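You operate a simulated robot arm through the tools that you are given. There is no shell and no other tool. Be economical: measure what you need, move in short steps, check, and stop when the job is done.

The job below is to be done with a simulated robot arm. You get a single attempt, and the scene is never put back.

JOB
Take up the fixture's play with two shims, testing after each.
Fine: test first, thicker shim in slot 1; the last test reads 0.0.

The check looks at the end state, three seconds after you hand in, the way a careful person would. Anything else that was tipped, shoved, dropped, spilled or broken makes it a failure.

ROBOT AND FRAMES
A 6-joint arm with a two-finger parallel gripper, fixed in place. Base frame: the origin is at the foot of the arm, x ahead of it, y to its left, z up; the work surface is at about z = 0.036. Readings come in m, rad, newtons and seconds.
With the tool pointing down near the work surface it reaches from about 0.16 to 0.58 m from the base axis. Its first joint turns from -1.152 to 1.152 rad. Payload 2.1 kg.
The TCP is the grasp point between the finger pads, 0.03 m short of the fingertips. In the tool frame z runs along the fingers and y along their closing line. The gripper opens to 0.094 m. The fingers are 0.028 m wide and 0.01 m thick; the gripper's body (0.05 by 0.096 m) begins 0.055 m behind the TCP.
Orientation is that of the tool frame in the base frame, as [roll, pitch, yaw] about the fixed x, y, z axes, in that order (R = Rz(yaw) Ry(pitch) Rx(roll)). With the fingers straight down and closing along the base's y, the tool's x points along the base's -x, its y along +y and its z along -z.

CONTROLS
- The arm moves only by the tool play_rows. Its argument "series" is a list of rows, each an object (a shift or turn left out is 0, a gripper value left out holds the last) with "offset": the shift along the tool's x, y, z in units of 20 mm (1.0 is 20 mm), a list of three; "delta_rot": the turn, a rotation vector about the tool's x, y, z in units of 4 degrees (1.0 is 4 degrees), a list of three. In form: [{"offset": [x, y, z], "delta_rot": [ax, ay, az]}, ...]. A call has 1 to 12 rows; each row shifts and turns the commanded pose from where the row before left it, along the tool's axes as they then stand. "grip" is the opening, from 0 (shut) to 1 (fully open), set as the call begins (left out, the last holds). A call with a number of a shift or a turn outside -1 to 1 is refused whole. Each row takes 0.2 s and may step no farther than 0.05 m and 0.15 rad from the row before; otherwise, or with a gripper value out of range, the whole call is refused. A pose out of reach is approached as far as the arm can. The call stops where the force on the tool passes 70 N (or 10 N more than at its start, if that is more) or the arm is blocked; 0.2 s more then pass. Each finger travels about 0.072 m/s and halts on what it meets, pressing with about 35 N; the grip force reading is that of the motor and also rises with nothing between the fingers. The clock runs only during rows and for 0.2 s after the last one: add rows that do not move to give the fingers time. It gives the time, the measured TCP pose, the force on the tool (base axes), the opening and the grip force at its end, in the units of the frame above (readings bear some noise), with the torque about the TCP (base axes, N m) and any sound that the robot's microphone picked up.
- Cameras (640 x 400 px; columns grow to the right, rows downward): "scene" is fixed at [0.0582, -0.3685, 0.4967]; the picture's right is [0.67, -0.75, 0.00], its down [-0.41, -0.36, -0.84] and it looks along [0.62, 0.56, -0.55] (base axes); focal length 242 px, centre (320, 200). "wrist" rides on the gripper at [0.076, 0.014, -0.102] in the tool frame; the picture's right is [-0.18, 0.98, 0.00], its down [-0.75, -0.14, -0.64] and it looks along [-0.63, -0.12, 0.77] (tool axes); focal length 243 px, centre (320, 200). There is no depth. A picture from a camera that has moved, and an enlarged one, comes with that camera's place and axes in the base frame and with its lens. The place of the scene camera against the robot may be out by one fixed shift of up to 0.025 m in any direction.
- grab_frame(camera): a new picture of that camera. The clock stands still meanwhile.
- enlarge(camera, box): a new picture of the part [left, top, right, bottom] of that camera's present view, enlarged. The clock stands still meanwhile.
- close_job(): hands the job in; it is judged then, once.

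Work in short steps. Places have to be worked out from the pictures, the camera data and where the tool is seen: move nearer, look again, correct. Check each grasp and each placing, and mend what went wrong. You have 120 turns and 64 pictures in all, those below and enlarged ones among them. Open the gripper and draw the arm clear of the work before you hand the job in, unless the task says otherwise; then end with one line.

The tools are called as name(argument=value, ...) on one line, values as JSON. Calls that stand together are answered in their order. play_rows: Moves the arm, as the interface text tells. Its arguments: {"type":"object","properties":{"series":{"type":"array","items":{"type":"object","properties":{"offset":{"type":"array","items":{"type":"number"}},"delta_rot":{"type":"array","items":{"type":"number"}}}}},"grip":{"type":"number"}},"required":["series"]} The other tools are called the same way: grab_frame (camera) takes a picture; enlarge (camera, box) takes an enlarged picture of a part of a camera's view; close_job () hands the job in.

At the start:

```text
t: 0.0
ee_pos: [0.302, -0.1254, 0.371]
tool_rot: [-3.14, 0.001, -3.141]
wrist_force: [0.0, 0.7, 0.7]
moment: [-0.01, 0.02, -0.02]
opening: 0.0941
gripper_force: 0.0
```

scene: 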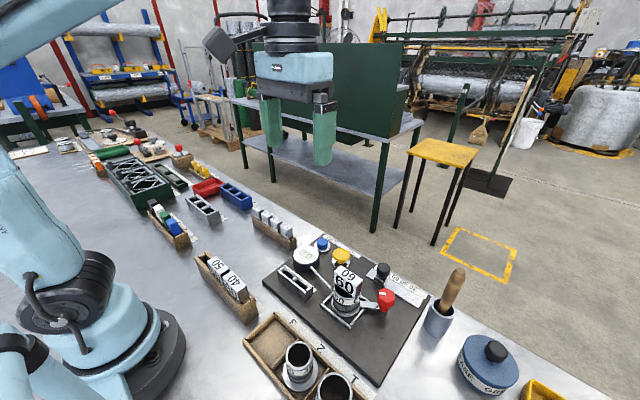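
wrist: 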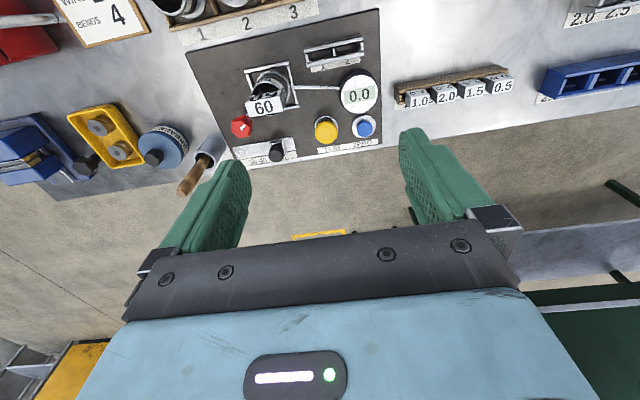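

The pictures show a fixture plate with slots, a display reading 0.0, colored buttons and a rack of shims. I enlarge both views to read the labels.

enlarge(camera="wrist", box=[180, 0, 400, 180])

enlarge(camera="wrist", box=[380, 0, 640, 160])

enlarge(camera="scene", box=[190, 200, 440, 390])

```text
2.22 times, centred on (290, 90) of wrist
camera zoom: at [0.2264, -0.1092, 0.4742], right [0.18, 0.98, 0.0], down [0.75, -0.14, 0.64], along [0.63, -0.12, -0.77], focal length 539 px, centre (387, 444)
```

zoom: 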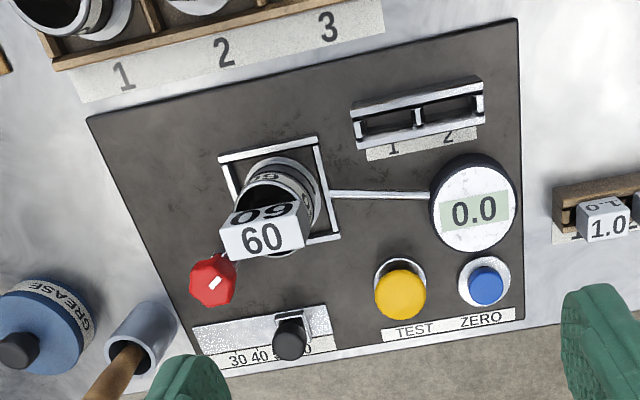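

```text
2.46 times, centred on (510, 80) of wrist
camera zoom: at [0.2264, -0.1092, 0.4742], right [0.18, 0.98, 0.0], down [0.75, -0.14, 0.64], along [0.63, -0.12, -0.77], focal length 597 px, centre (-148, 495)
```

zoom: 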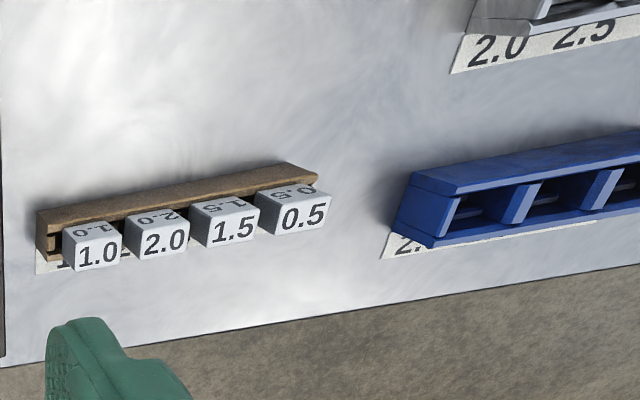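

```text
2.11 times, centred on (315, 295) of scene
camera zoom: at [0.0582, -0.3685, 0.4967], right [0.67, -0.75, 0.0], down [-0.41, -0.36, -0.84], along [0.62, 0.56, -0.55], focal length 509 px, centre (330, 0)
```

zoom: 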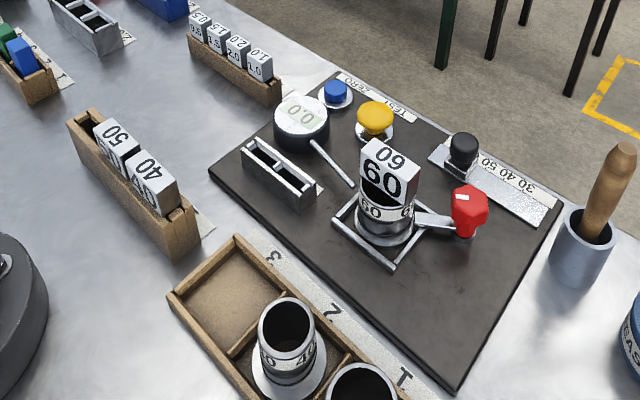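

TEST is the yellow button, at about (0.400, -0.133). The shim rack runs along y at x≈0.38, holding 1.0, 2.0, 1.5 and 0.5. I close the gripper, move above the yellow button, and look again from there.

play_rows(grip=0, series=[{"offset": [-0.98, -0.07, 0.8]}, {"offset": [-0.98, -0.07, 0.8]}, {"offset": [-0.98, -0.07, 0.8]}, {"offset": [-0.98, -0.07, 0.8]}, {"offset": [-0.98, -0.07, 0.8]}, {"offset": [0, 0, 1]}, {"offset": [0, 0, 0]}])

grab_frame(camera="wrist")

enlarge(camera="scene", box=[240, 160, 460, 340])

```text
t: 1.6
ee_pos: [0.4001, -0.1333, 0.2717]
tool_rot: [3.141, 0.0, -3.141]
wrist_force: [0.2, 0.8, -0.1]
moment: [0.06, -0.02, 0.02]
opening: 0.0001
gripper_force: 32.5
```

```text
58 pictures are left
camera wrist: at [0.3239, -0.1167, 0.3751], right [0.18, 0.98, 0.0], down [0.75, -0.14, 0.64], along [0.63, -0.12, -0.77], focal length 243 px, centre (320, 200)
```

wrist: 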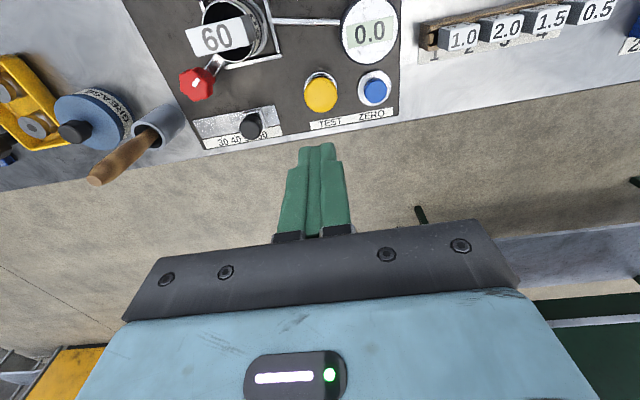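

```text
2.22 times, centred on (350, 250) of scene
camera zoom: at [0.0582, -0.3685, 0.4967], right [0.67, -0.75, 0.0], down [-0.41, -0.36, -0.84], along [0.62, 0.56, -0.55], focal length 538 px, centre (253, 89)
```

zoom: 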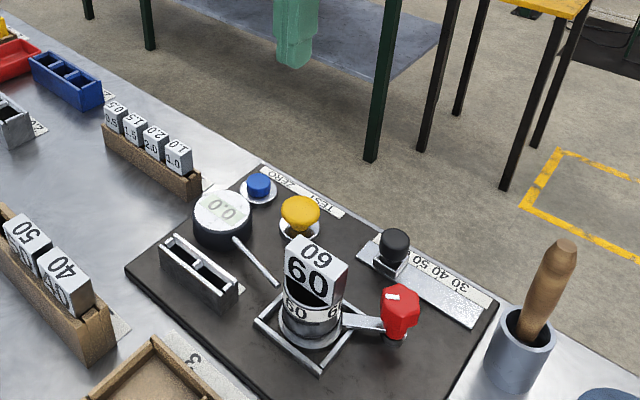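

The triangulated yellow button is at about x=0.406, y=-0.134. I shift +6 mm in x and descend to TCP z≈0.15, then check the alignment.

play_rows(series=[{"offset": [-0.3, -0.03, 1]}, {"offset": [0, 0, 1]}, {"offset": [0, 0, 1]}, {"offset": [0, 0, 1]}, {"offset": [0, 0, 1]}, {"offset": [0, 0, 1]}])

grab_frame(camera="wrist")

enlarge(camera="scene", box=[240, 160, 460, 340])

```text
t: 3.0
ee_pos: [0.4073, -0.1322, 0.1481]
tool_rot: [-3.142, -0.001, 3.141]
wrist_force: [-0.6, -0.8, 0.0]
moment: [-0.01, 0.0, 0.01]
opening: 0.0
gripper_force: 32.8
```

```text
56 pictures are left
camera wrist: at [0.3306, -0.1166, 0.2532], right [0.18, 0.98, 0.0], down [0.75, -0.14, 0.64], along [0.63, -0.12, -0.77], focal length 243 px, centre (320, 200)
```

wrist: 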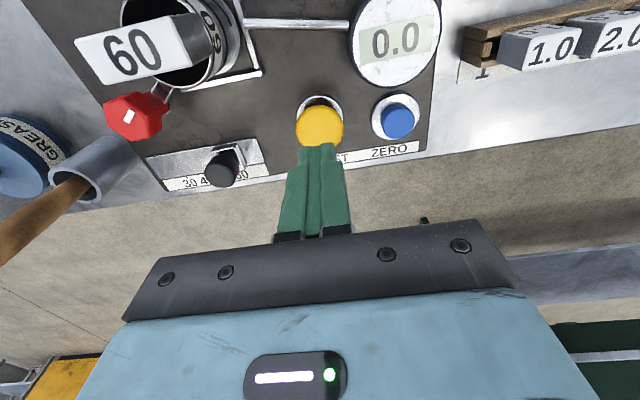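

```text
2.22 times, centred on (350, 250) of scene
camera zoom: at [0.0582, -0.3685, 0.4967], right [0.67, -0.75, 0.0], down [-0.41, -0.36, -0.84], along [0.62, 0.56, -0.55], focal length 538 px, centre (253, 89)
```

zoom: 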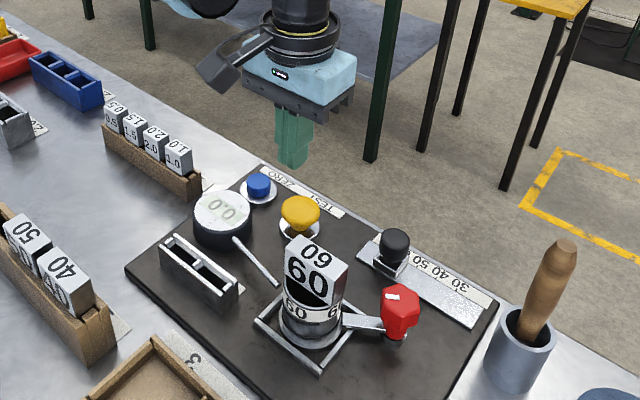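

The tip is directly over the button. I lower in small steps, about 40 mm in all, to find contact.

play_rows(series=[{"offset": [0.05, 0, 0.5]}, {"offset": [0, 0, 0.5]}, {"offset": [0, 0, 0.5]}, {"offset": [0, 0, 0.25]}, {"offset": [0, 0, 0.25]}])

enlarge(camera="scene", box=[270, 200, 400, 310])

```text
t: 4.2
ee_pos: [0.4056, -0.1313, 0.1113]
tool_rot: [-3.141, 0.0, 3.141]
wrist_force: [0.6, -0.1, -0.2]
moment: [0.04, -0.03, -0.02]
opening: 0.0
gripper_force: 32.7
```

```text
3.64 times, centred on (335, 255) of scene
camera zoom: at [0.0582, -0.3685, 0.4967], right [0.67, -0.75, 0.0], down [-0.41, -0.36, -0.84], along [0.62, 0.56, -0.55], focal length 880 px, centre (266, 0)
```

zoom: 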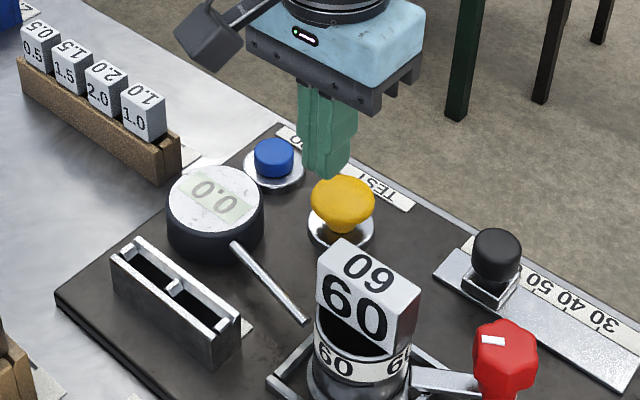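

No contact yet, and the tip is just over the button. I continue in fine steps.

play_rows(series=[{"offset": [0, 0, 0.2]}, {"offset": [0, 0, 0.2]}, {"offset": [0, 0, 0.2]}])

```text
t: 5.0
ee_pos: [0.4052, -0.1314, 0.1002]
tool_rot: [3.142, 0.0, 3.141]
wrist_force: [0.2, -0.4, -0.3]
moment: [0.02, -0.02, 0.04]
opening: 0.0001
gripper_force: 33.0
```

play_rows(series=[{"offset": [0, 0, 0.15]}, {"offset": [0, 0, 0.15]}, {"offset": [0, 0, 0.15]}])

enlarge(camera="scene", box=[270, 200, 400, 310])

```text
t: 5.8
ee_pos: [0.4061, -0.1325, 0.0919]
tool_rot: [-3.14, 0.0, 3.141]
wrist_force: [-1.0, 0.9, 0.1]
moment: [0.01, -0.03, 0.0]
opening: 0.0003
gripper_force: 32.9
```

```text
3.64 times, centred on (335, 255) of scene
camera zoom: at [0.0582, -0.3685, 0.4967], right [0.67, -0.75, 0.0], down [-0.41, -0.36, -0.84], along [0.62, 0.56, -0.55], focal length 880 px, centre (266, 0)
```

zoom: 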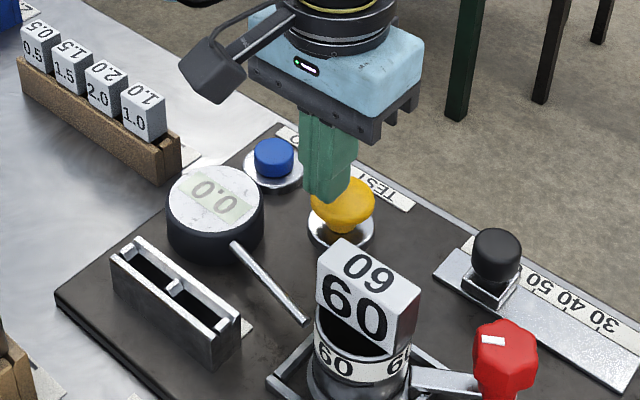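

The tip is slightly off the button's middle in the scene picture, and the button sits lower than I assumed. I check with the wrist camera.

enlarge(camera="wrist", box=[220, 40, 420, 240])

```text
2.00 times, centred on (320, 140) of wrist
camera zoom: at [0.3297, -0.1174, 0.1933], right [0.18, 0.98, 0.0], down [0.75, -0.14, 0.64], along [0.63, -0.12, -0.77], focal length 485 px, centre (320, 320)
```

zoom: 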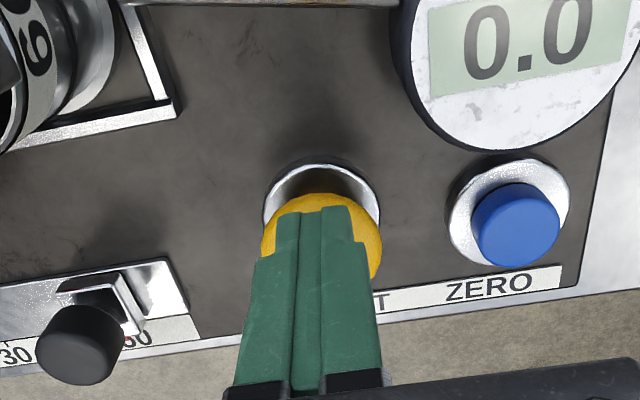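

The wrist view shows the tip essentially over the button, needing only about +4 mm in x. I shift and press on down in small steps.

play_rows(series=[{"offset": [-0.2, -0.05, 0.15]}, {"offset": [0, 0, 0.15]}, {"offset": [0, 0, 0.15]}, {"offset": [0, 0, 0]}])

```text
t: 6.8
ee_pos: [0.4102, -0.1324, 0.0803]
tool_rot: [3.14, -0.001, 3.141]
wrist_force: [0.0, -0.5, -0.1]
moment: [0.01, -0.01, -0.01]
opening: 0.0
gripper_force: 33.1
```

enlarge(camera="scene", box=[270, 200, 400, 310])

enlarge(camera="wrist", box=[220, 40, 420, 240])

```text
3.64 times, centred on (335, 255) of scene
camera zoom: at [0.0582, -0.3685, 0.4967], right [0.67, -0.75, 0.0], down [-0.41, -0.36, -0.84], along [0.62, 0.56, -0.55], focal length 880 px, centre (266, 0)
```

zoom: 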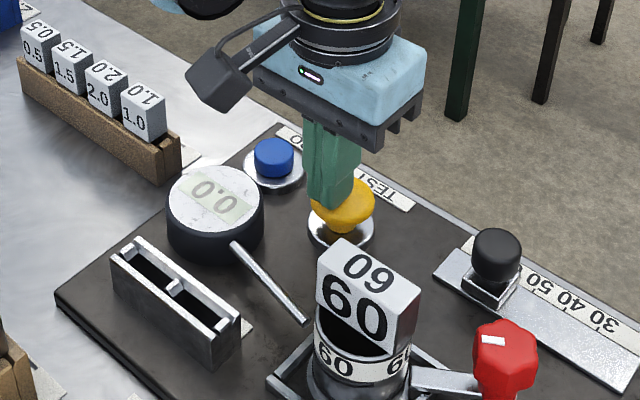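

```text
2.00 times, centred on (320, 140) of wrist
camera zoom: at [0.3339, -0.1175, 0.1844], right [0.18, 0.98, 0.0], down [0.75, -0.14, 0.64], along [0.63, -0.12, -0.77], focal length 485 px, centre (320, 320)
```

zoom: 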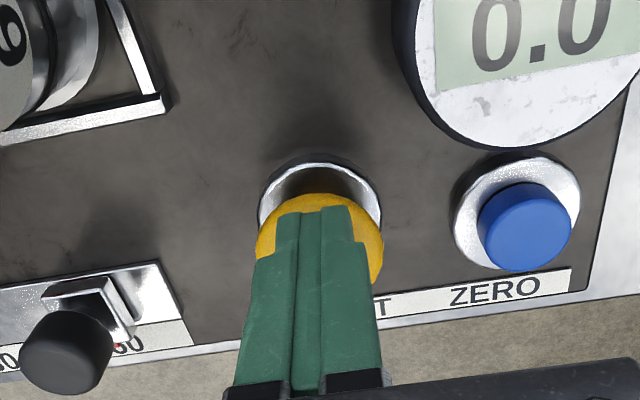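

Both views now agree on the button head at about (0.414, -0.135), with its top near z≈0.05. I shift slightly and descend in 2 mm steps.

play_rows(series=[{"offset": [-0.2, -0.1, 0.0]}, {"offset": [0, 0, 0.1]}, {"offset": [0, 0, 0.1]}, {"offset": [0, 0, 0.1]}, {"offset": [0, 0, 0.1]}])

enlarge(camera="scene", box=[270, 200, 400, 310])

```text
t: 8.0
ee_pos: [0.413, -0.136, 0.0746]
tool_rot: [3.141, 0.001, -3.141]
wrist_force: [-2.0, 3.0, 30.4]
moment: [0.1, -0.16, 0.08]
opening: 0.0
gripper_force: 32.6
heard: click
```

```text
3.64 times, centred on (335, 255) of scene
camera zoom: at [0.058, -0.3685, 0.4968], right [0.67, -0.75, 0.0], down [-0.41, -0.36, -0.84], along [0.62, 0.56, -0.55], focal length 880 px, centre (266, 0)
```

zoom: 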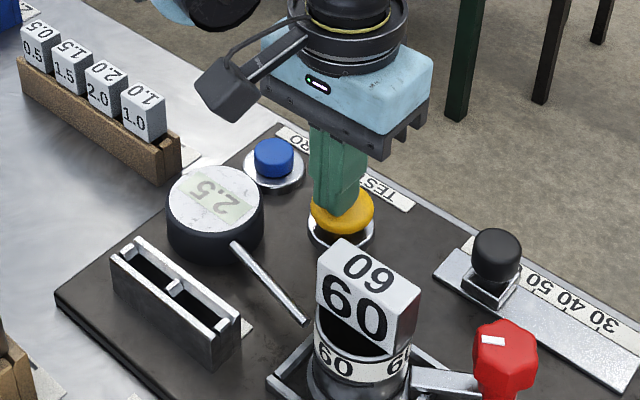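

It clicked and the dial reads 2.5, so 2.0+0.5 or 1.5+1.0 would do. I retract and go to view the shim rack closely.

play_rows(series=[{"offset": [0, 0, -1]}, {"offset": [0, 0, -1]}, {"offset": [0, 0, -1]}, {"offset": [0, 0, -1]}, {"offset": [0, 0, -1]}, {"offset": [0, 0, -1]}])

play_rows(series=[{"offset": [0.6, 1, 0]}, {"offset": [0.6, 1, 0]}, {"offset": [0.6, 1, 0]}, {"offset": [0.6, 1, 0]}, {"offset": [0.6, 1, 0]}, {"offset": [0.6, 1, 0]}, {"offset": [0.6, 1, 0]}, {"offset": [0.6, 1, 0]}, {"offset": [0.6, 1, 0]}, {"offset": [0.6, 1, 0]}])

grab_frame(camera="wrist")

enlarge(camera="scene", box=[230, 190, 350, 310])

```text
t: 9.4
ee_pos: [0.4126, -0.1329, 0.1916]
tool_rot: [-3.14, -0.001, -3.141]
wrist_force: [-1.1, 0.4, 0.5]
moment: [0.0, 0.0, 0.02]
opening: 0.0005
gripper_force: 33.1
```

```text
t: 11.6
ee_pos: [0.2947, 0.0658, 0.1929]
tool_rot: [-3.142, 0.0, 3.14]
wrist_force: [-0.6, -0.4, 0.1]
moment: [-0.01, -0.02, -0.03]
opening: 0.0001
gripper_force: 33.2
```

```text
48 pictures are left
camera wrist: at [0.2186, 0.0812, 0.2971], right [0.19, 0.98, 0.0], down [0.75, -0.14, 0.64], along [0.63, -0.12, -0.77], focal length 243 px, centre (320, 200)
```

wrist: 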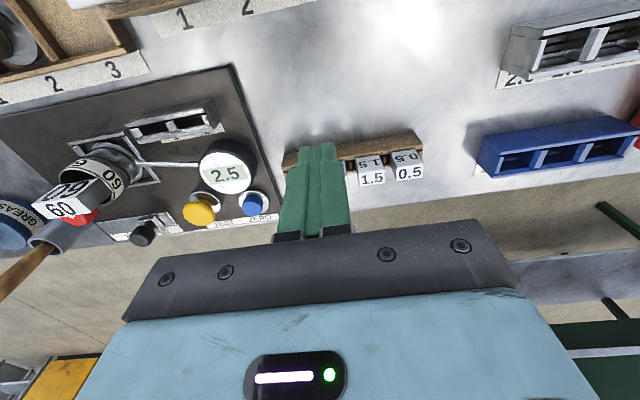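

```text
3.33 times, centred on (290, 250) of scene
camera zoom: at [0.0582, -0.3685, 0.4967], right [0.66, -0.75, 0.0], down [-0.41, -0.36, -0.84], along [0.62, 0.56, -0.55], focal length 807 px, centre (420, 33)
```

zoom: 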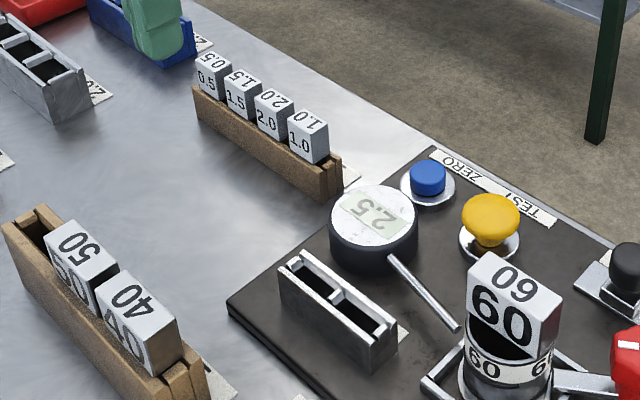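

I move forward and open the gripper so the fingers don't hide the rack, then look again.

play_rows(grip=0.6, series=[{"offset": [-1, 0.2, 0]}, {"offset": [-1, 0.2, 0]}, {"offset": [-1, 0.2, 0]}, {"offset": [-0.3, 0.2, 0]}])

enlarge(camera="wrist", box=[220, 20, 420, 180])

enlarge(camera="wrist", box=[0, 0, 240, 180])

```text
t: 12.6
ee_pos: [0.3609, 0.0809, 0.1943]
tool_rot: [3.14, 0.001, -3.141]
wrist_force: [-0.5, 0.0, -0.2]
moment: [-0.01, -0.01, 0.0]
opening: 0.0566
gripper_force: 0.0
```

```text
2.50 times, centred on (320, 100) of wrist
camera zoom: at [0.2845, 0.0969, 0.2969], right [0.18, 0.98, 0.0], down [0.75, -0.14, 0.64], along [0.63, -0.12, -0.77], focal length 606 px, centre (320, 450)
```

zoom: 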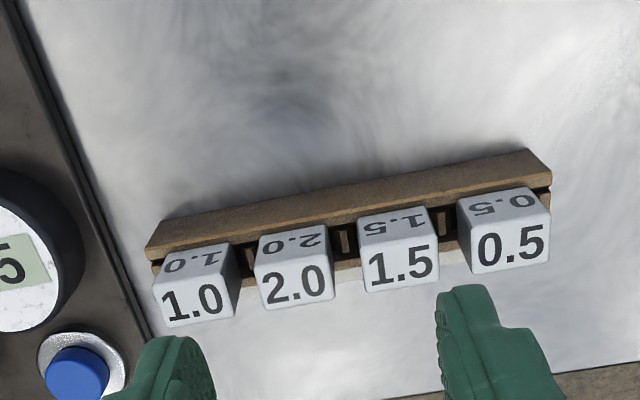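

```text
2.22 times, centred on (120, 90) of wrist
camera zoom: at [0.2845, 0.0969, 0.2969], right [0.18, 0.98, 0.0], down [0.75, -0.14, 0.64], along [0.63, -0.12, -0.77], focal length 539 px, centre (764, 444)
```

zoom: 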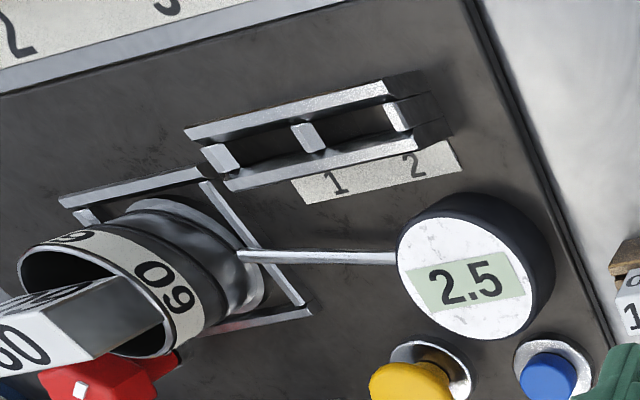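

Triangulated positions:
- **Shim tops:** x≈0.386, z≈0.063, with y = 0.026 (1.0), 0.068 (2.0), 0.110 (1.5) and 0.152 (0.5).
- **Slots:** slot 1 at about (0.297, -0.122) and slot 2 at about (0.296, -0.080).

The gaps between shims are too small for the fingers, so I turn the gripper 90° to close along x.

play_rows(series=[{"delta_rot": [0, 0, 1]}, {"delta_rot": [0, 0, 1]}, {"delta_rot": [0, 0, 1]}, {"delta_rot": [0, 0, 1]}, {"delta_rot": [0, 0, 1]}, {"delta_rot": [0, 0, 1]}, {"delta_rot": [0, 0, 1]}, {"delta_rot": [0, 0, 1]}, {"delta_rot": [0, 0, 1]}, {"delta_rot": [0, 0, 1]}, {"delta_rot": [0, 0, 1]}, {"delta_rot": [0, 0, 1]}])

play_rows(series=[{"delta_rot": [0, 0, 1]}, {"delta_rot": [0, 0, 1]}, {"delta_rot": [0, 0, 1]}, {"delta_rot": [0, 0, 1]}, {"delta_rot": [0, 0, 1]}, {"delta_rot": [0, 0, 1]}, {"delta_rot": [0, 0, 1]}, {"delta_rot": [0, 0, 1]}, {"delta_rot": [0, 0, 1]}, {"delta_rot": [0, 0, 1]}, {"delta_rot": [0, 0, 0.5]}])

grab_frame(camera="wrist")

```text
t: 15.2
ee_pos: [0.3605, 0.0814, 0.1921]
tool_rot: [3.14, 0.0, 2.303]
wrist_force: [0.0, -0.4, -0.4]
moment: [-0.02, 0.01, -0.03]
opening: 0.0562
gripper_force: 0.1
```

```text
t: 17.6
ee_pos: [0.36, 0.0797, 0.1932]
tool_rot: [-3.142, 0.0, 1.57]
wrist_force: [0.0, -0.6, -0.9]
moment: [0.02, 0.01, -0.02]
opening: 0.0562
gripper_force: 0.1
```

```text
44 pictures are left
camera wrist: at [0.3742, 0.1578, 0.296], right [0.98, -0.19, 0.0], down [-0.14, -0.75, 0.64], along [-0.12, -0.63, -0.77], focal length 243 px, centre (320, 200)
```

wrist: 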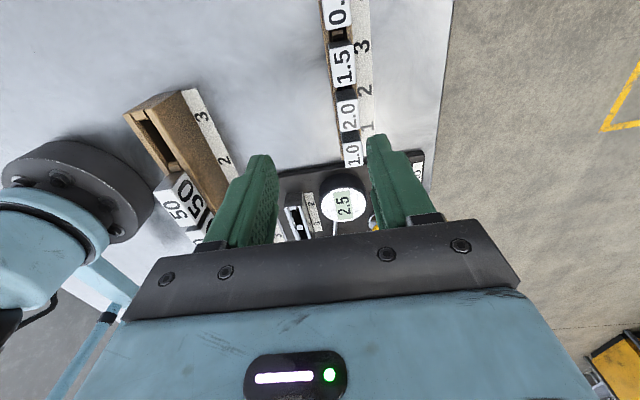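

I move over shim 2.0 at (0.386, 0.068) and descend to TCP z≈0.12 for an alignment check.

play_rows(series=[{"offset": [-0.3, 0.65, 0.5]}, {"offset": [-0.3, 0.65, 0.5]}, {"offset": [0, 0, 1]}, {"offset": [0, 0, 1]}, {"offset": [0, 0, 0.6]}, {"offset": [0, 0, 0]}])

grab_frame(camera="wrist")

enlarge(camera="scene", box=[220, 170, 340, 270])

```text
t: 19.0
ee_pos: [0.3849, 0.0691, 0.1207]
tool_rot: [3.141, 0.0, 1.571]
wrist_force: [-0.3, 0.4, -0.4]
moment: [-0.03, 0.01, -0.01]
opening: 0.0562
gripper_force: 0.0
```

```text
43 pictures are left
camera wrist: at [0.3997, 0.1462, 0.2239], right [0.98, -0.18, 0.0], down [-0.14, -0.75, 0.64], along [-0.12, -0.63, -0.77], focal length 243 px, centre (320, 200)
```

wrist: 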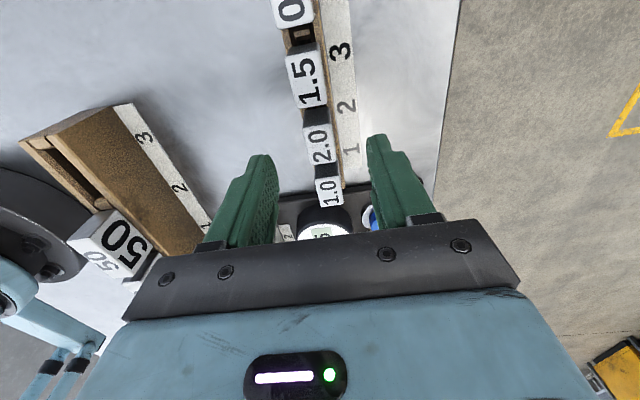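

```text
4.00 times, centred on (280, 220) of scene
camera zoom: at [0.0582, -0.3685, 0.4967], right [0.67, -0.75, 0.0], down [-0.41, -0.36, -0.84], along [0.62, 0.56, -0.55], focal length 968 px, centre (480, 120)
```

zoom: 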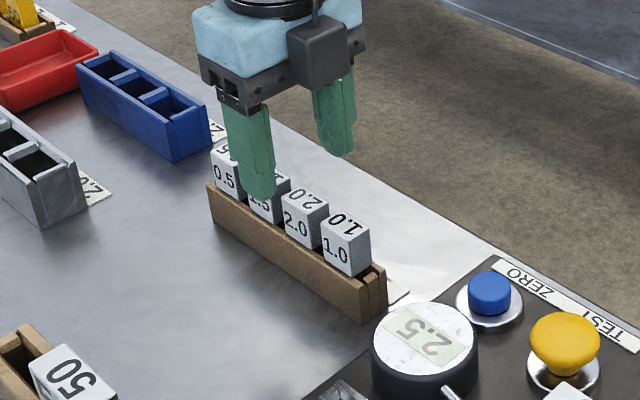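

Alignment is good, with a y correction of about -3 mm. I descend until the tips are just beside the shim's upper part, staying above the rails.

play_rows(series=[{"offset": [-0.15, -0.05, 0.5]}, {"offset": [0, 0, 0.5]}, {"offset": [0, 0, 0.5]}, {"offset": [0, 0, 0.4]}, {"offset": [0, 0, 0]}])

enlarge(camera="wrist", box=[220, 60, 420, 220])

enlarge(camera="scene", box=[220, 170, 340, 270])

```text
t: 20.2
ee_pos: [0.3847, 0.0671, 0.0824]
tool_rot: [3.14, 0.001, 1.571]
wrist_force: [-0.8, 0.0, -0.3]
moment: [0.03, -0.01, -0.04]
opening: 0.0565
gripper_force: 0.1
```

```text
2.50 times, centred on (320, 140) of wrist
camera zoom: at [0.3986, 0.1436, 0.1853], right [0.98, -0.18, 0.0], down [-0.14, -0.75, 0.64], along [-0.12, -0.63, -0.77], focal length 606 px, centre (320, 350)
```

zoom: 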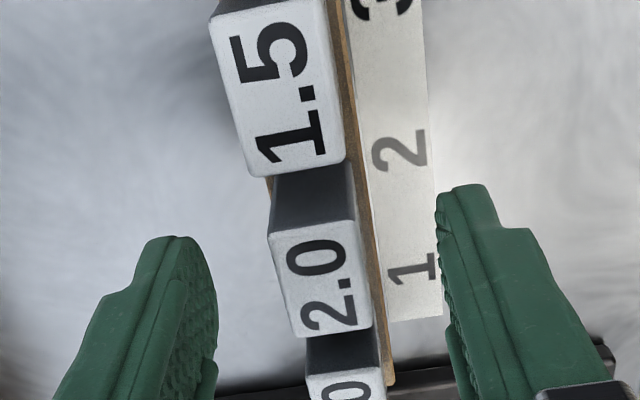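

```text
4.00 times, centred on (280, 220) of scene
camera zoom: at [0.0582, -0.3685, 0.4967], right [0.67, -0.75, 0.0], down [-0.41, -0.36, -0.84], along [0.62, 0.56, -0.55], focal length 968 px, centre (480, 120)
```

zoom: 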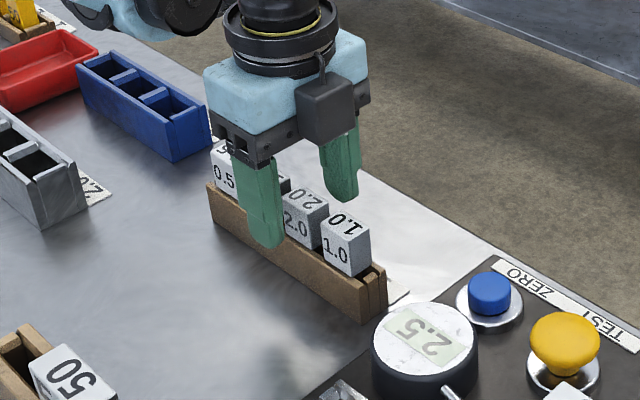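

The tips straddle shim 2.0 with x centred, about 3 mm too far in +y. I shift, go down 6 mm and close gently.

play_rows(series=[{"offset": [-0.15, 0, 0.15]}, {"offset": [0, 0, 0.15]}, {"offset": [0, 0, 0]}])

play_rows(grip=0, series=[{"offset": [0, 0, 0]}, {"offset": [0, 0, 0]}, {"offset": [0, 0, 0]}, {"offset": [0, 0, 0]}])

enlarge(camera="wrist", box=[220, 60, 420, 220])

```text
t: 21.0
ee_pos: [0.3844, 0.0632, 0.0761]
tool_rot: [-3.141, -0.002, 1.571]
wrist_force: [-0.1, -0.1, -0.1]
moment: [0.0, -0.02, 0.02]
opening: 0.0565
gripper_force: 0.0
```

```text
t: 22.0
ee_pos: [0.3835, 0.0633, 0.0756]
tool_rot: [-3.141, -0.001, 1.57]
wrist_force: [-1.2, -0.6, 0.3]
moment: [-0.01, 0.03, -0.01]
opening: 0.0189
gripper_force: 34.7
```

```text
2.50 times, centred on (320, 140) of wrist
camera zoom: at [0.3984, 0.1402, 0.1795], right [0.98, -0.18, 0.0], down [-0.14, -0.75, 0.64], along [-0.12, -0.63, -0.77], focal length 606 px, centre (320, 350)
```

zoom: 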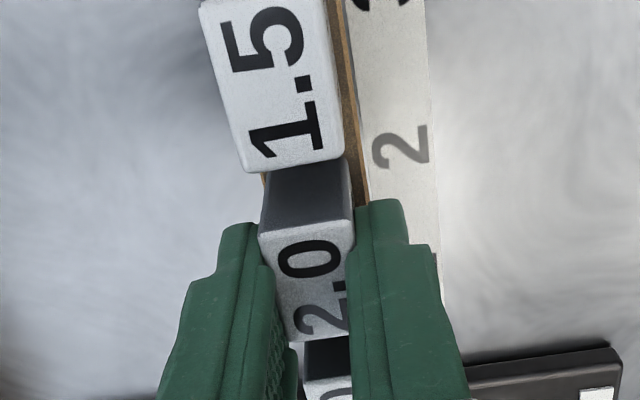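

Shim 2.0 is gripped with the opening at 0.019. I lift straight up and check.

play_rows(series=[{"offset": [0, 0, -0.4]}, {"offset": [0, 0, -0.6]}, {"offset": [0, 0, -1]}, {"offset": [0, 0, -1]}, {"offset": [0, 0, -1]}, {"offset": [0, 0, -1]}])

enlarge(camera="scene", box=[220, 130, 380, 270])

enlarge(camera="wrist", box=[220, 60, 420, 220])

```text
t: 23.4
ee_pos: [0.3853, 0.0633, 0.1766]
tool_rot: [3.141, 0.0, 1.572]
wrist_force: [0.1, 0.0, -0.4]
moment: [0.04, 0.02, -0.02]
opening: 0.0186
gripper_force: 35.2
```

```text
2.86 times, centred on (300, 200) of scene
camera zoom: at [0.0582, -0.3685, 0.4967], right [0.67, -0.75, 0.0], down [-0.41, -0.36, -0.84], along [0.62, 0.56, -0.55], focal length 691 px, centre (377, 200)
```

zoom: 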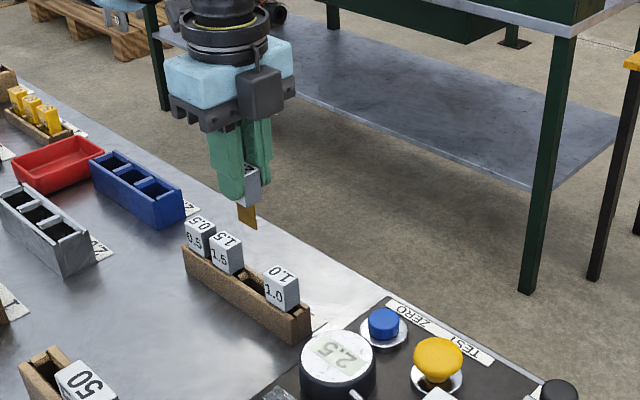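

```text
2.50 times, centred on (320, 140) of wrist
camera zoom: at [0.3998, 0.1407, 0.2801], right [0.98, -0.18, 0.0], down [-0.14, -0.75, 0.64], along [-0.12, -0.63, -0.77], focal length 606 px, centre (320, 350)
```

zoom: 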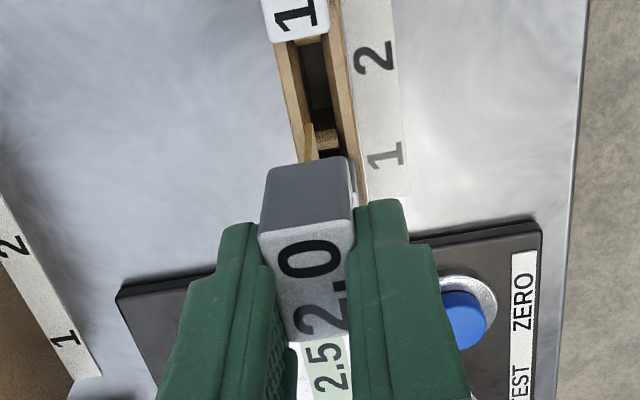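

Shim 2.0 is up: a head with a thin blade below, held centrally, and its rack slot is empty. I carry it at this height to above slot 1 at (0.297, -0.1225).

play_rows(series=[{"offset": [-0.93, -0.44, 0]}, {"offset": [-0.93, -0.44, 0]}, {"offset": [-0.93, -0.44, 0]}, {"offset": [-0.93, -0.44, 0]}, {"offset": [-0.93, -0.44, 0]}, {"offset": [-0.93, -0.44, 0]}, {"offset": [-0.93, -0.44, 0]}, {"offset": [-0.93, -0.44, 0]}, {"offset": [-0.93, -0.44, 0]}, {"offset": [-0.93, -0.44, 0]}, {"offset": [0, 0, 0]}])

enlarge(camera="wrist", box=[200, 40, 440, 220])

enlarge(camera="scene", box=[240, 190, 400, 330])

```text
t: 25.8
ee_pos: [0.2974, -0.1238, 0.1767]
tool_rot: [-3.141, 0.001, 1.57]
wrist_force: [-0.1, -0.6, -0.3]
moment: [0.02, -0.01, 0.01]
opening: 0.0188
gripper_force: 35.2
```

```text
2.22 times, centred on (320, 130) of wrist
camera zoom: at [0.3112, -0.0457, 0.2803], right [0.98, -0.18, 0.0], down [-0.14, -0.75, 0.64], along [-0.12, -0.63, -0.77], focal length 539 px, centre (320, 356)
```

zoom: 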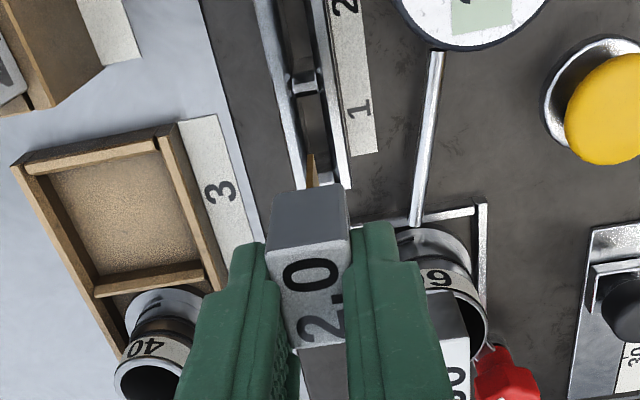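

```text
2.86 times, centred on (320, 260) of scene
camera zoom: at [0.0582, -0.3685, 0.4967], right [0.66, -0.75, 0.0], down [-0.41, -0.36, -0.84], along [0.62, 0.56, -0.55], focal length 691 px, centre (320, 29)
```

zoom: 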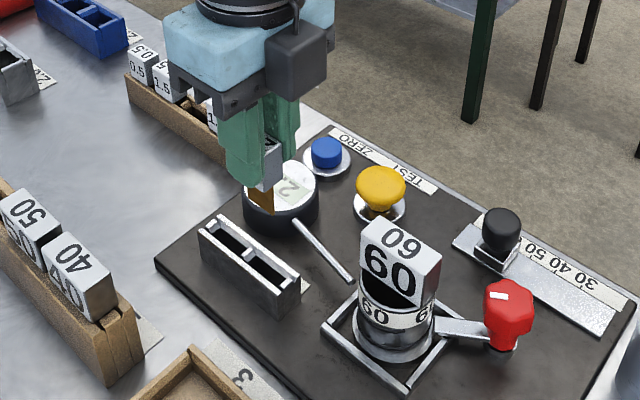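

Slot 1 centres at about (0.2955, -0.123) by this view. I nudge x by -1.5 mm and descend to TCP z≈0.115, then look again.

play_rows(series=[{"offset": [0, -0.08, 0.8]}, {"offset": [0, 0, 0.8]}, {"offset": [0, 0, 0.8]}, {"offset": [0, 0, 0.7]}, {"offset": [0, 0, 0]}])

enlarge(camera="wrist", box=[200, 40, 440, 220])

enlarge(camera="scene", box=[260, 210, 380, 310])

```text
t: 27.0
ee_pos: [0.2968, -0.122, 0.1141]
tool_rot: [3.141, 0.0, 1.57]
wrist_force: [-0.4, 0.2, -0.6]
moment: [-0.03, -0.02, -0.01]
opening: 0.0188
gripper_force: 34.9
```

```text
2.22 times, centred on (320, 130) of wrist
camera zoom: at [0.3103, -0.0454, 0.218], right [0.98, -0.18, 0.0], down [-0.14, -0.75, 0.64], along [-0.12, -0.63, -0.77], focal length 539 px, centre (320, 356)
```

zoom: 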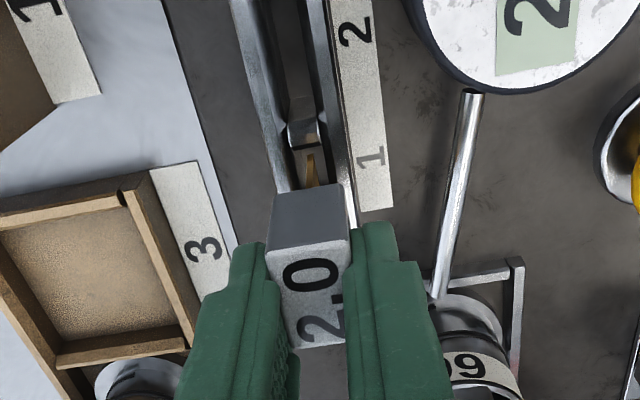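

```text
4.00 times, centred on (320, 260) of scene
camera zoom: at [0.0582, -0.3685, 0.4967], right [0.67, -0.75, 0.0], down [-0.41, -0.36, -0.84], along [0.62, 0.56, -0.55], focal length 968 px, centre (320, -40)
```

zoom: 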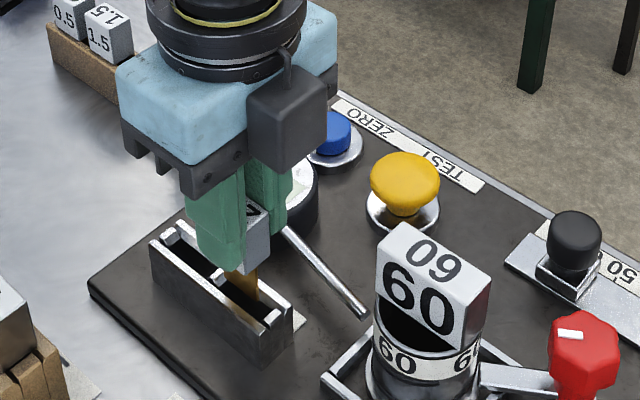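

The blade hangs over the middle of slot 1. I lower in small steps until contact.

play_rows(series=[{"offset": [0, 0, 0.4]}, {"offset": [0, 0, 0.4]}, {"offset": [0, 0, 0.4]}, {"offset": [0, 0, 0.2]}, {"offset": [0, 0, 0.2]}])

enlarge(camera="scene", box=[260, 210, 380, 310])

```text
t: 28.2
ee_pos: [0.294, -0.1229, 0.0837]
tool_rot: [-3.141, -0.001, 1.57]
wrist_force: [-2.4, 1.1, 33.2]
moment: [0.11, 0.1, 0.01]
opening: 0.0189
gripper_force: 35.1
```

```text
4.00 times, centred on (320, 260) of scene
camera zoom: at [0.0581, -0.3685, 0.4968], right [0.67, -0.75, 0.0], down [-0.41, -0.36, -0.84], along [0.62, 0.56, -0.55], focal length 968 px, centre (320, -40)
```

zoom: 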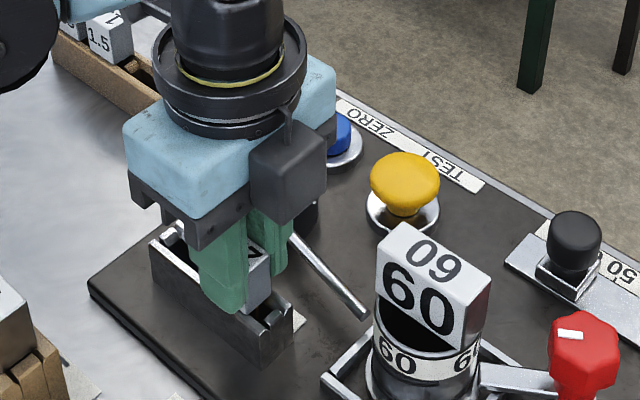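

There is firm contact at z≈0.084. I check with the wrist view whether the head sits on the rails.

enlarge(camera="wrist", box=[240, 80, 400, 220])

enlarge(camera="scene", box=[280, 250, 350, 310])

```text
2.86 times, centred on (320, 150) of wrist
camera zoom: at [0.3094, -0.0458, 0.1864], right [0.98, -0.18, 0.0], down [-0.14, -0.75, 0.64], along [-0.12, -0.63, -0.77], focal length 693 px, centre (320, 343)
```

zoom: 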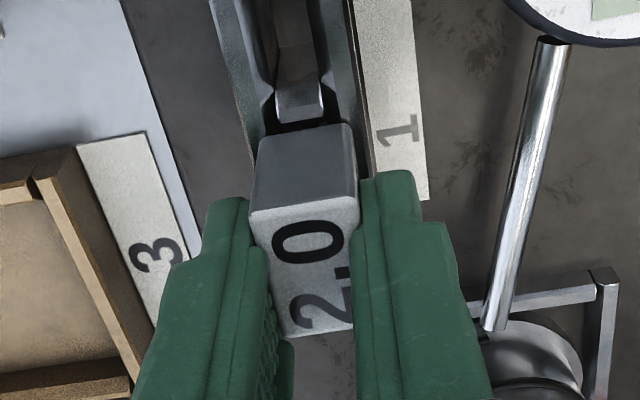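

```text
6.67 times, centred on (315, 280) of scene
camera zoom: at [0.0581, -0.3685, 0.4968], right [0.67, -0.75, 0.0], down [-0.41, -0.36, -0.84], along [0.62, 0.56, -0.55], focal length 1613 px, centre (353, -333)
```

zoom: 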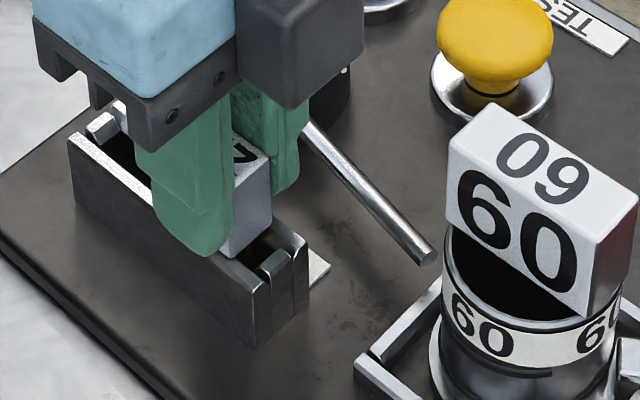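

The head looks seated on the rails. I ease off 1 mm, open modestly, and rise.

play_rows(series=[{"offset": [0, 0, -0.1]}, {"offset": [0, 0, 0]}])

play_rows(grip=0.45, series=[{"offset": [0, 0, 0]}, {"offset": [0, 0, 0]}, {"offset": [0, 0, 0]}])

play_rows(series=[{"offset": [0, 0, -0.5]}, {"offset": [0, 0, -0.8]}, {"offset": [0, 0, -1]}, {"offset": [0, 0, -1]}, {"offset": [0, 0, -1]}, {"offset": [0, 0, -0.7]}])

enlarge(camera="scene", box=[280, 220, 380, 310])

enlarge(camera="wrist", box=[200, 40, 440, 220])

```text
t: 28.8
ee_pos: [0.2944, -0.1227, 0.0843]
tool_rot: [3.139, -0.001, 1.571]
wrist_force: [0.5, -0.4, -0.1]
moment: [0.0, -0.04, 0.0]
opening: 0.0186
gripper_force: 35.6
```

```text
t: 29.6
ee_pos: [0.2946, -0.1235, 0.0852]
tool_rot: [-3.14, 0.0, 1.569]
wrist_force: [0.1, -0.5, 0.1]
moment: [0.02, 0.01, 0.02]
opening: 0.0422
gripper_force: 0.1
```

```text
t: 31.0
ee_pos: [0.295, -0.1233, 0.1845]
tool_rot: [-3.141, 0.0, 1.57]
wrist_force: [0.3, 0.0, 0.7]
moment: [0.04, -0.01, 0.02]
opening: 0.0423
gripper_force: 0.0
```

```text
4.44 times, centred on (330, 265) of scene
camera zoom: at [0.0582, -0.3685, 0.4967], right [0.67, -0.75, 0.0], down [-0.41, -0.36, -0.84], along [0.62, 0.56, -0.55], focal length 1075 px, centre (276, -89)
```

zoom: 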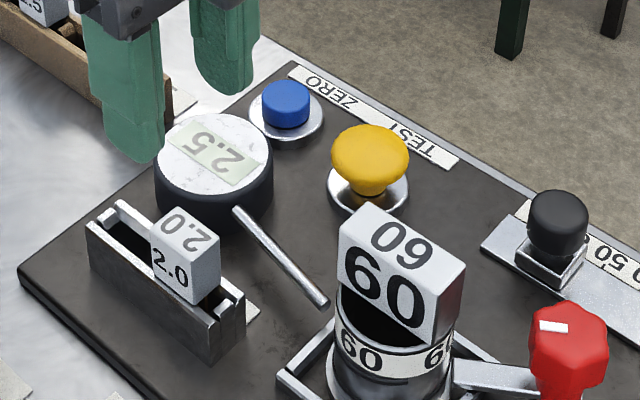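

```text
2.22 times, centred on (320, 130) of wrist
camera zoom: at [0.3095, -0.0455, 0.2883], right [0.98, -0.18, 0.0], down [-0.14, -0.75, 0.64], along [-0.12, -0.63, -0.77], focal length 539 px, centre (320, 356)
```

zoom: 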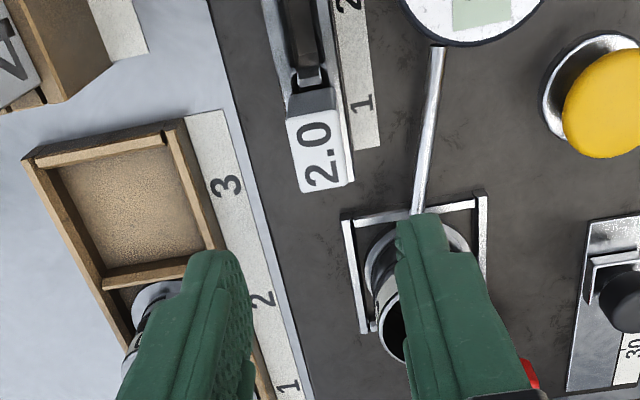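

Shim 2.0 is seated in slot 1. I close the gripper, move over TEST and press again.

play_rows(grip=0, series=[{"offset": [-0.1, 0.98, 0]}, {"offset": [-0.1, 0.98, 0]}, {"offset": [-0.1, 0.98, 0]}, {"offset": [-0.1, 0.98, 0]}, {"offset": [-0.1, 0.98, 0]}, {"offset": [-0.1, 0.98, 0]}, {"offset": [0, 0, 1]}, {"offset": [0, 0, 1]}, {"offset": [0, 0, 1]}, {"offset": [0, 0, 1]}, {"offset": [0, 0, 0.6]}, {"offset": [0, 0, 0]}])

play_rows(series=[{"offset": [0, 0, 0.3]}, {"offset": [0, 0, 0.2]}, {"offset": [0, 0, 0.1]}, {"offset": [0, 0, 0.1]}])

```text
t: 33.6
ee_pos: [0.4128, -0.1359, 0.0925]
tool_rot: [3.141, 0.0, 1.57]
wrist_force: [-0.5, 0.1, -0.3]
moment: [0.01, -0.02, -0.02]
opening: 0.0
gripper_force: 33.4
```

```text
t: 34.6
ee_pos: [0.4136, -0.1361, 0.0797]
tool_rot: [3.141, 0.001, 1.569]
wrist_force: [-1.0, 0.6, 1.2]
moment: [0.01, 0.03, 0.0]
opening: 0.0
gripper_force: 33.0
```

Just touching; I press a further 6 mm until the click.

play_rows(series=[{"offset": [0, 0, 0.1]}, {"offset": [0, 0, 0.1]}, {"offset": [0, 0, 0.1]}, {"offset": [0, 0, 0.05]}])

enlarge(camera="scene", box=[280, 220, 380, 310])

```text
t: 35.6
ee_pos: [0.4139, -0.1353, 0.0729]
tool_rot: [3.138, -0.001, 1.571]
wrist_force: [0.2, 0.6, 32.9]
moment: [0.02, -0.34, 0.05]
opening: 0.0
gripper_force: 33.3
heard: click
```

```text
4.44 times, centred on (330, 265) of scene
camera zoom: at [0.058, -0.3685, 0.4968], right [0.67, -0.75, 0.0], down [-0.41, -0.36, -0.84], along [0.62, 0.56, -0.55], focal length 1075 px, centre (276, -89)
```

zoom: 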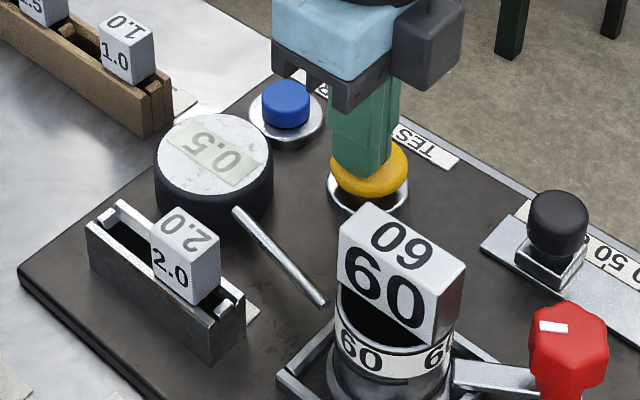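

The dial reads 0.5, so shim 0.5 goes in slot 2. I retract and move above it at about (0.385, 0.147).

play_rows(series=[{"offset": [0, 0, -1]}, {"offset": [0, 0, -1]}, {"offset": [0, 0, -1]}, {"offset": [0, 0, -1]}, {"offset": [0, 0, -1]}, {"offset": [0, 0, -1]}])

play_rows(grip=0.6, series=[{"offset": [1, -0.1, 0]}, {"offset": [1, -0.1, 0]}, {"offset": [1, -0.1, 0]}, {"offset": [1, -0.1, 0]}, {"offset": [1, -0.1, 0]}, {"offset": [1, -0.1, 0]}, {"offset": [1, -0.1, 0]}, {"offset": [1, -0.1, 0]}, {"offset": [1, -0.1, 0]}, {"offset": [1, -0.1, 0]}, {"offset": [1, -0.1, 0]}, {"offset": [1, -0.1, 0]}])

play_rows(series=[{"offset": [1, -0.1, 0]}, {"offset": [1, -0.1, 0]}, {"offset": [0.1, 0, 0]}, {"offset": [0, 0, 1]}, {"offset": [0, 0, 1]}, {"offset": [0, 0, 1]}, {"offset": [0, 0, 0.6]}, {"offset": [0, 0, 0]}])

enlarge(camera="wrist", box=[200, 40, 440, 220])

```text
t: 37.0
ee_pos: [0.4125, -0.1341, 0.1933]
tool_rot: [-3.141, 0.0, 1.571]
wrist_force: [0.2, 0.6, -0.2]
moment: [0.0, 0.02, 0.01]
opening: 0.0
gripper_force: 32.7
```

```text
t: 39.6
ee_pos: [0.3867, 0.104, 0.193]
tool_rot: [3.14, 0.0, 1.572]
wrist_force: [0.8, -0.2, -0.9]
moment: [0.0, -0.04, 0.0]
opening: 0.056
gripper_force: 0.0
```

```text
t: 41.4
ee_pos: [0.3846, 0.1464, 0.118]
tool_rot: [3.141, -0.001, 1.571]
wrist_force: [0.1, 0.0, -0.4]
moment: [0.03, 0.02, 0.01]
opening: 0.0565
gripper_force: 0.0
```

```text
2.22 times, centred on (320, 130) of wrist
camera zoom: at [0.3987, 0.2245, 0.222], right [0.98, -0.18, 0.0], down [-0.14, -0.75, 0.64], along [-0.12, -0.63, -0.77], focal length 539 px, centre (320, 356)
```

zoom: 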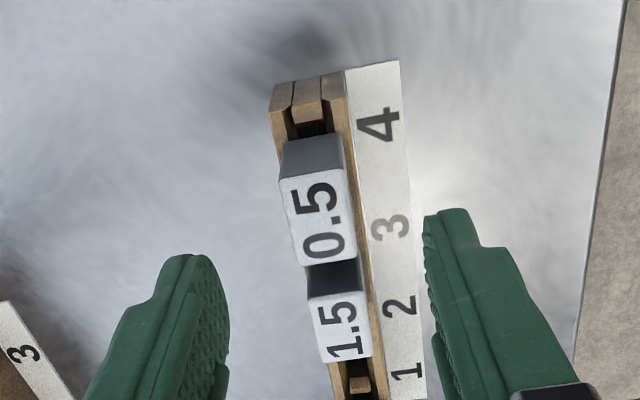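

Shim 0.5 centres at about (0.384, 0.149). I shift +2.5 mm in y, descend to TCP z≈0.076 as before, and close.

play_rows(series=[{"offset": [0.13, -0.03, 0.5]}, {"offset": [0, 0, 0.5]}, {"offset": [0, 0, 0.4]}, {"offset": [0, 0, 0.4]}, {"offset": [0, 0, 0.3]}, {"offset": [0, 0, 0]}])

play_rows(grip=0, series=[{"offset": [0, 0, 0]}, {"offset": [0, 0, 0]}, {"offset": [0, 0, 0]}, {"offset": [0, 0, 0]}])

enlarge(camera="wrist", box=[220, 60, 420, 220])

```text
t: 42.8
ee_pos: [0.3841, 0.1498, 0.0763]
tool_rot: [-3.14, 0.001, 1.57]
wrist_force: [0.6, 0.0, 0.4]
moment: [0.0, -0.01, -0.02]
opening: 0.0562
gripper_force: 0.0
```

```text
t: 43.8
ee_pos: [0.3839, 0.1511, 0.0775]
tool_rot: [3.141, 0.0, 1.572]
wrist_force: [0.3, 0.1, -0.6]
moment: [0.01, 0.02, -0.02]
opening: 0.0189
gripper_force: 35.2
```

```text
2.50 times, centred on (320, 140) of wrist
camera zoom: at [0.3989, 0.2272, 0.1807], right [0.98, -0.18, 0.0], down [-0.14, -0.75, 0.64], along [-0.12, -0.63, -0.77], focal length 606 px, centre (320, 350)
```

zoom: 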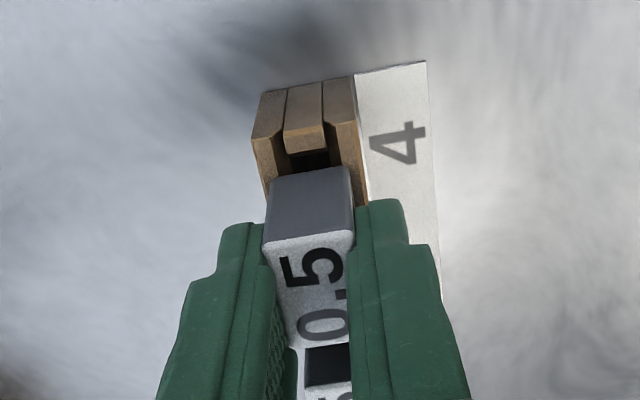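

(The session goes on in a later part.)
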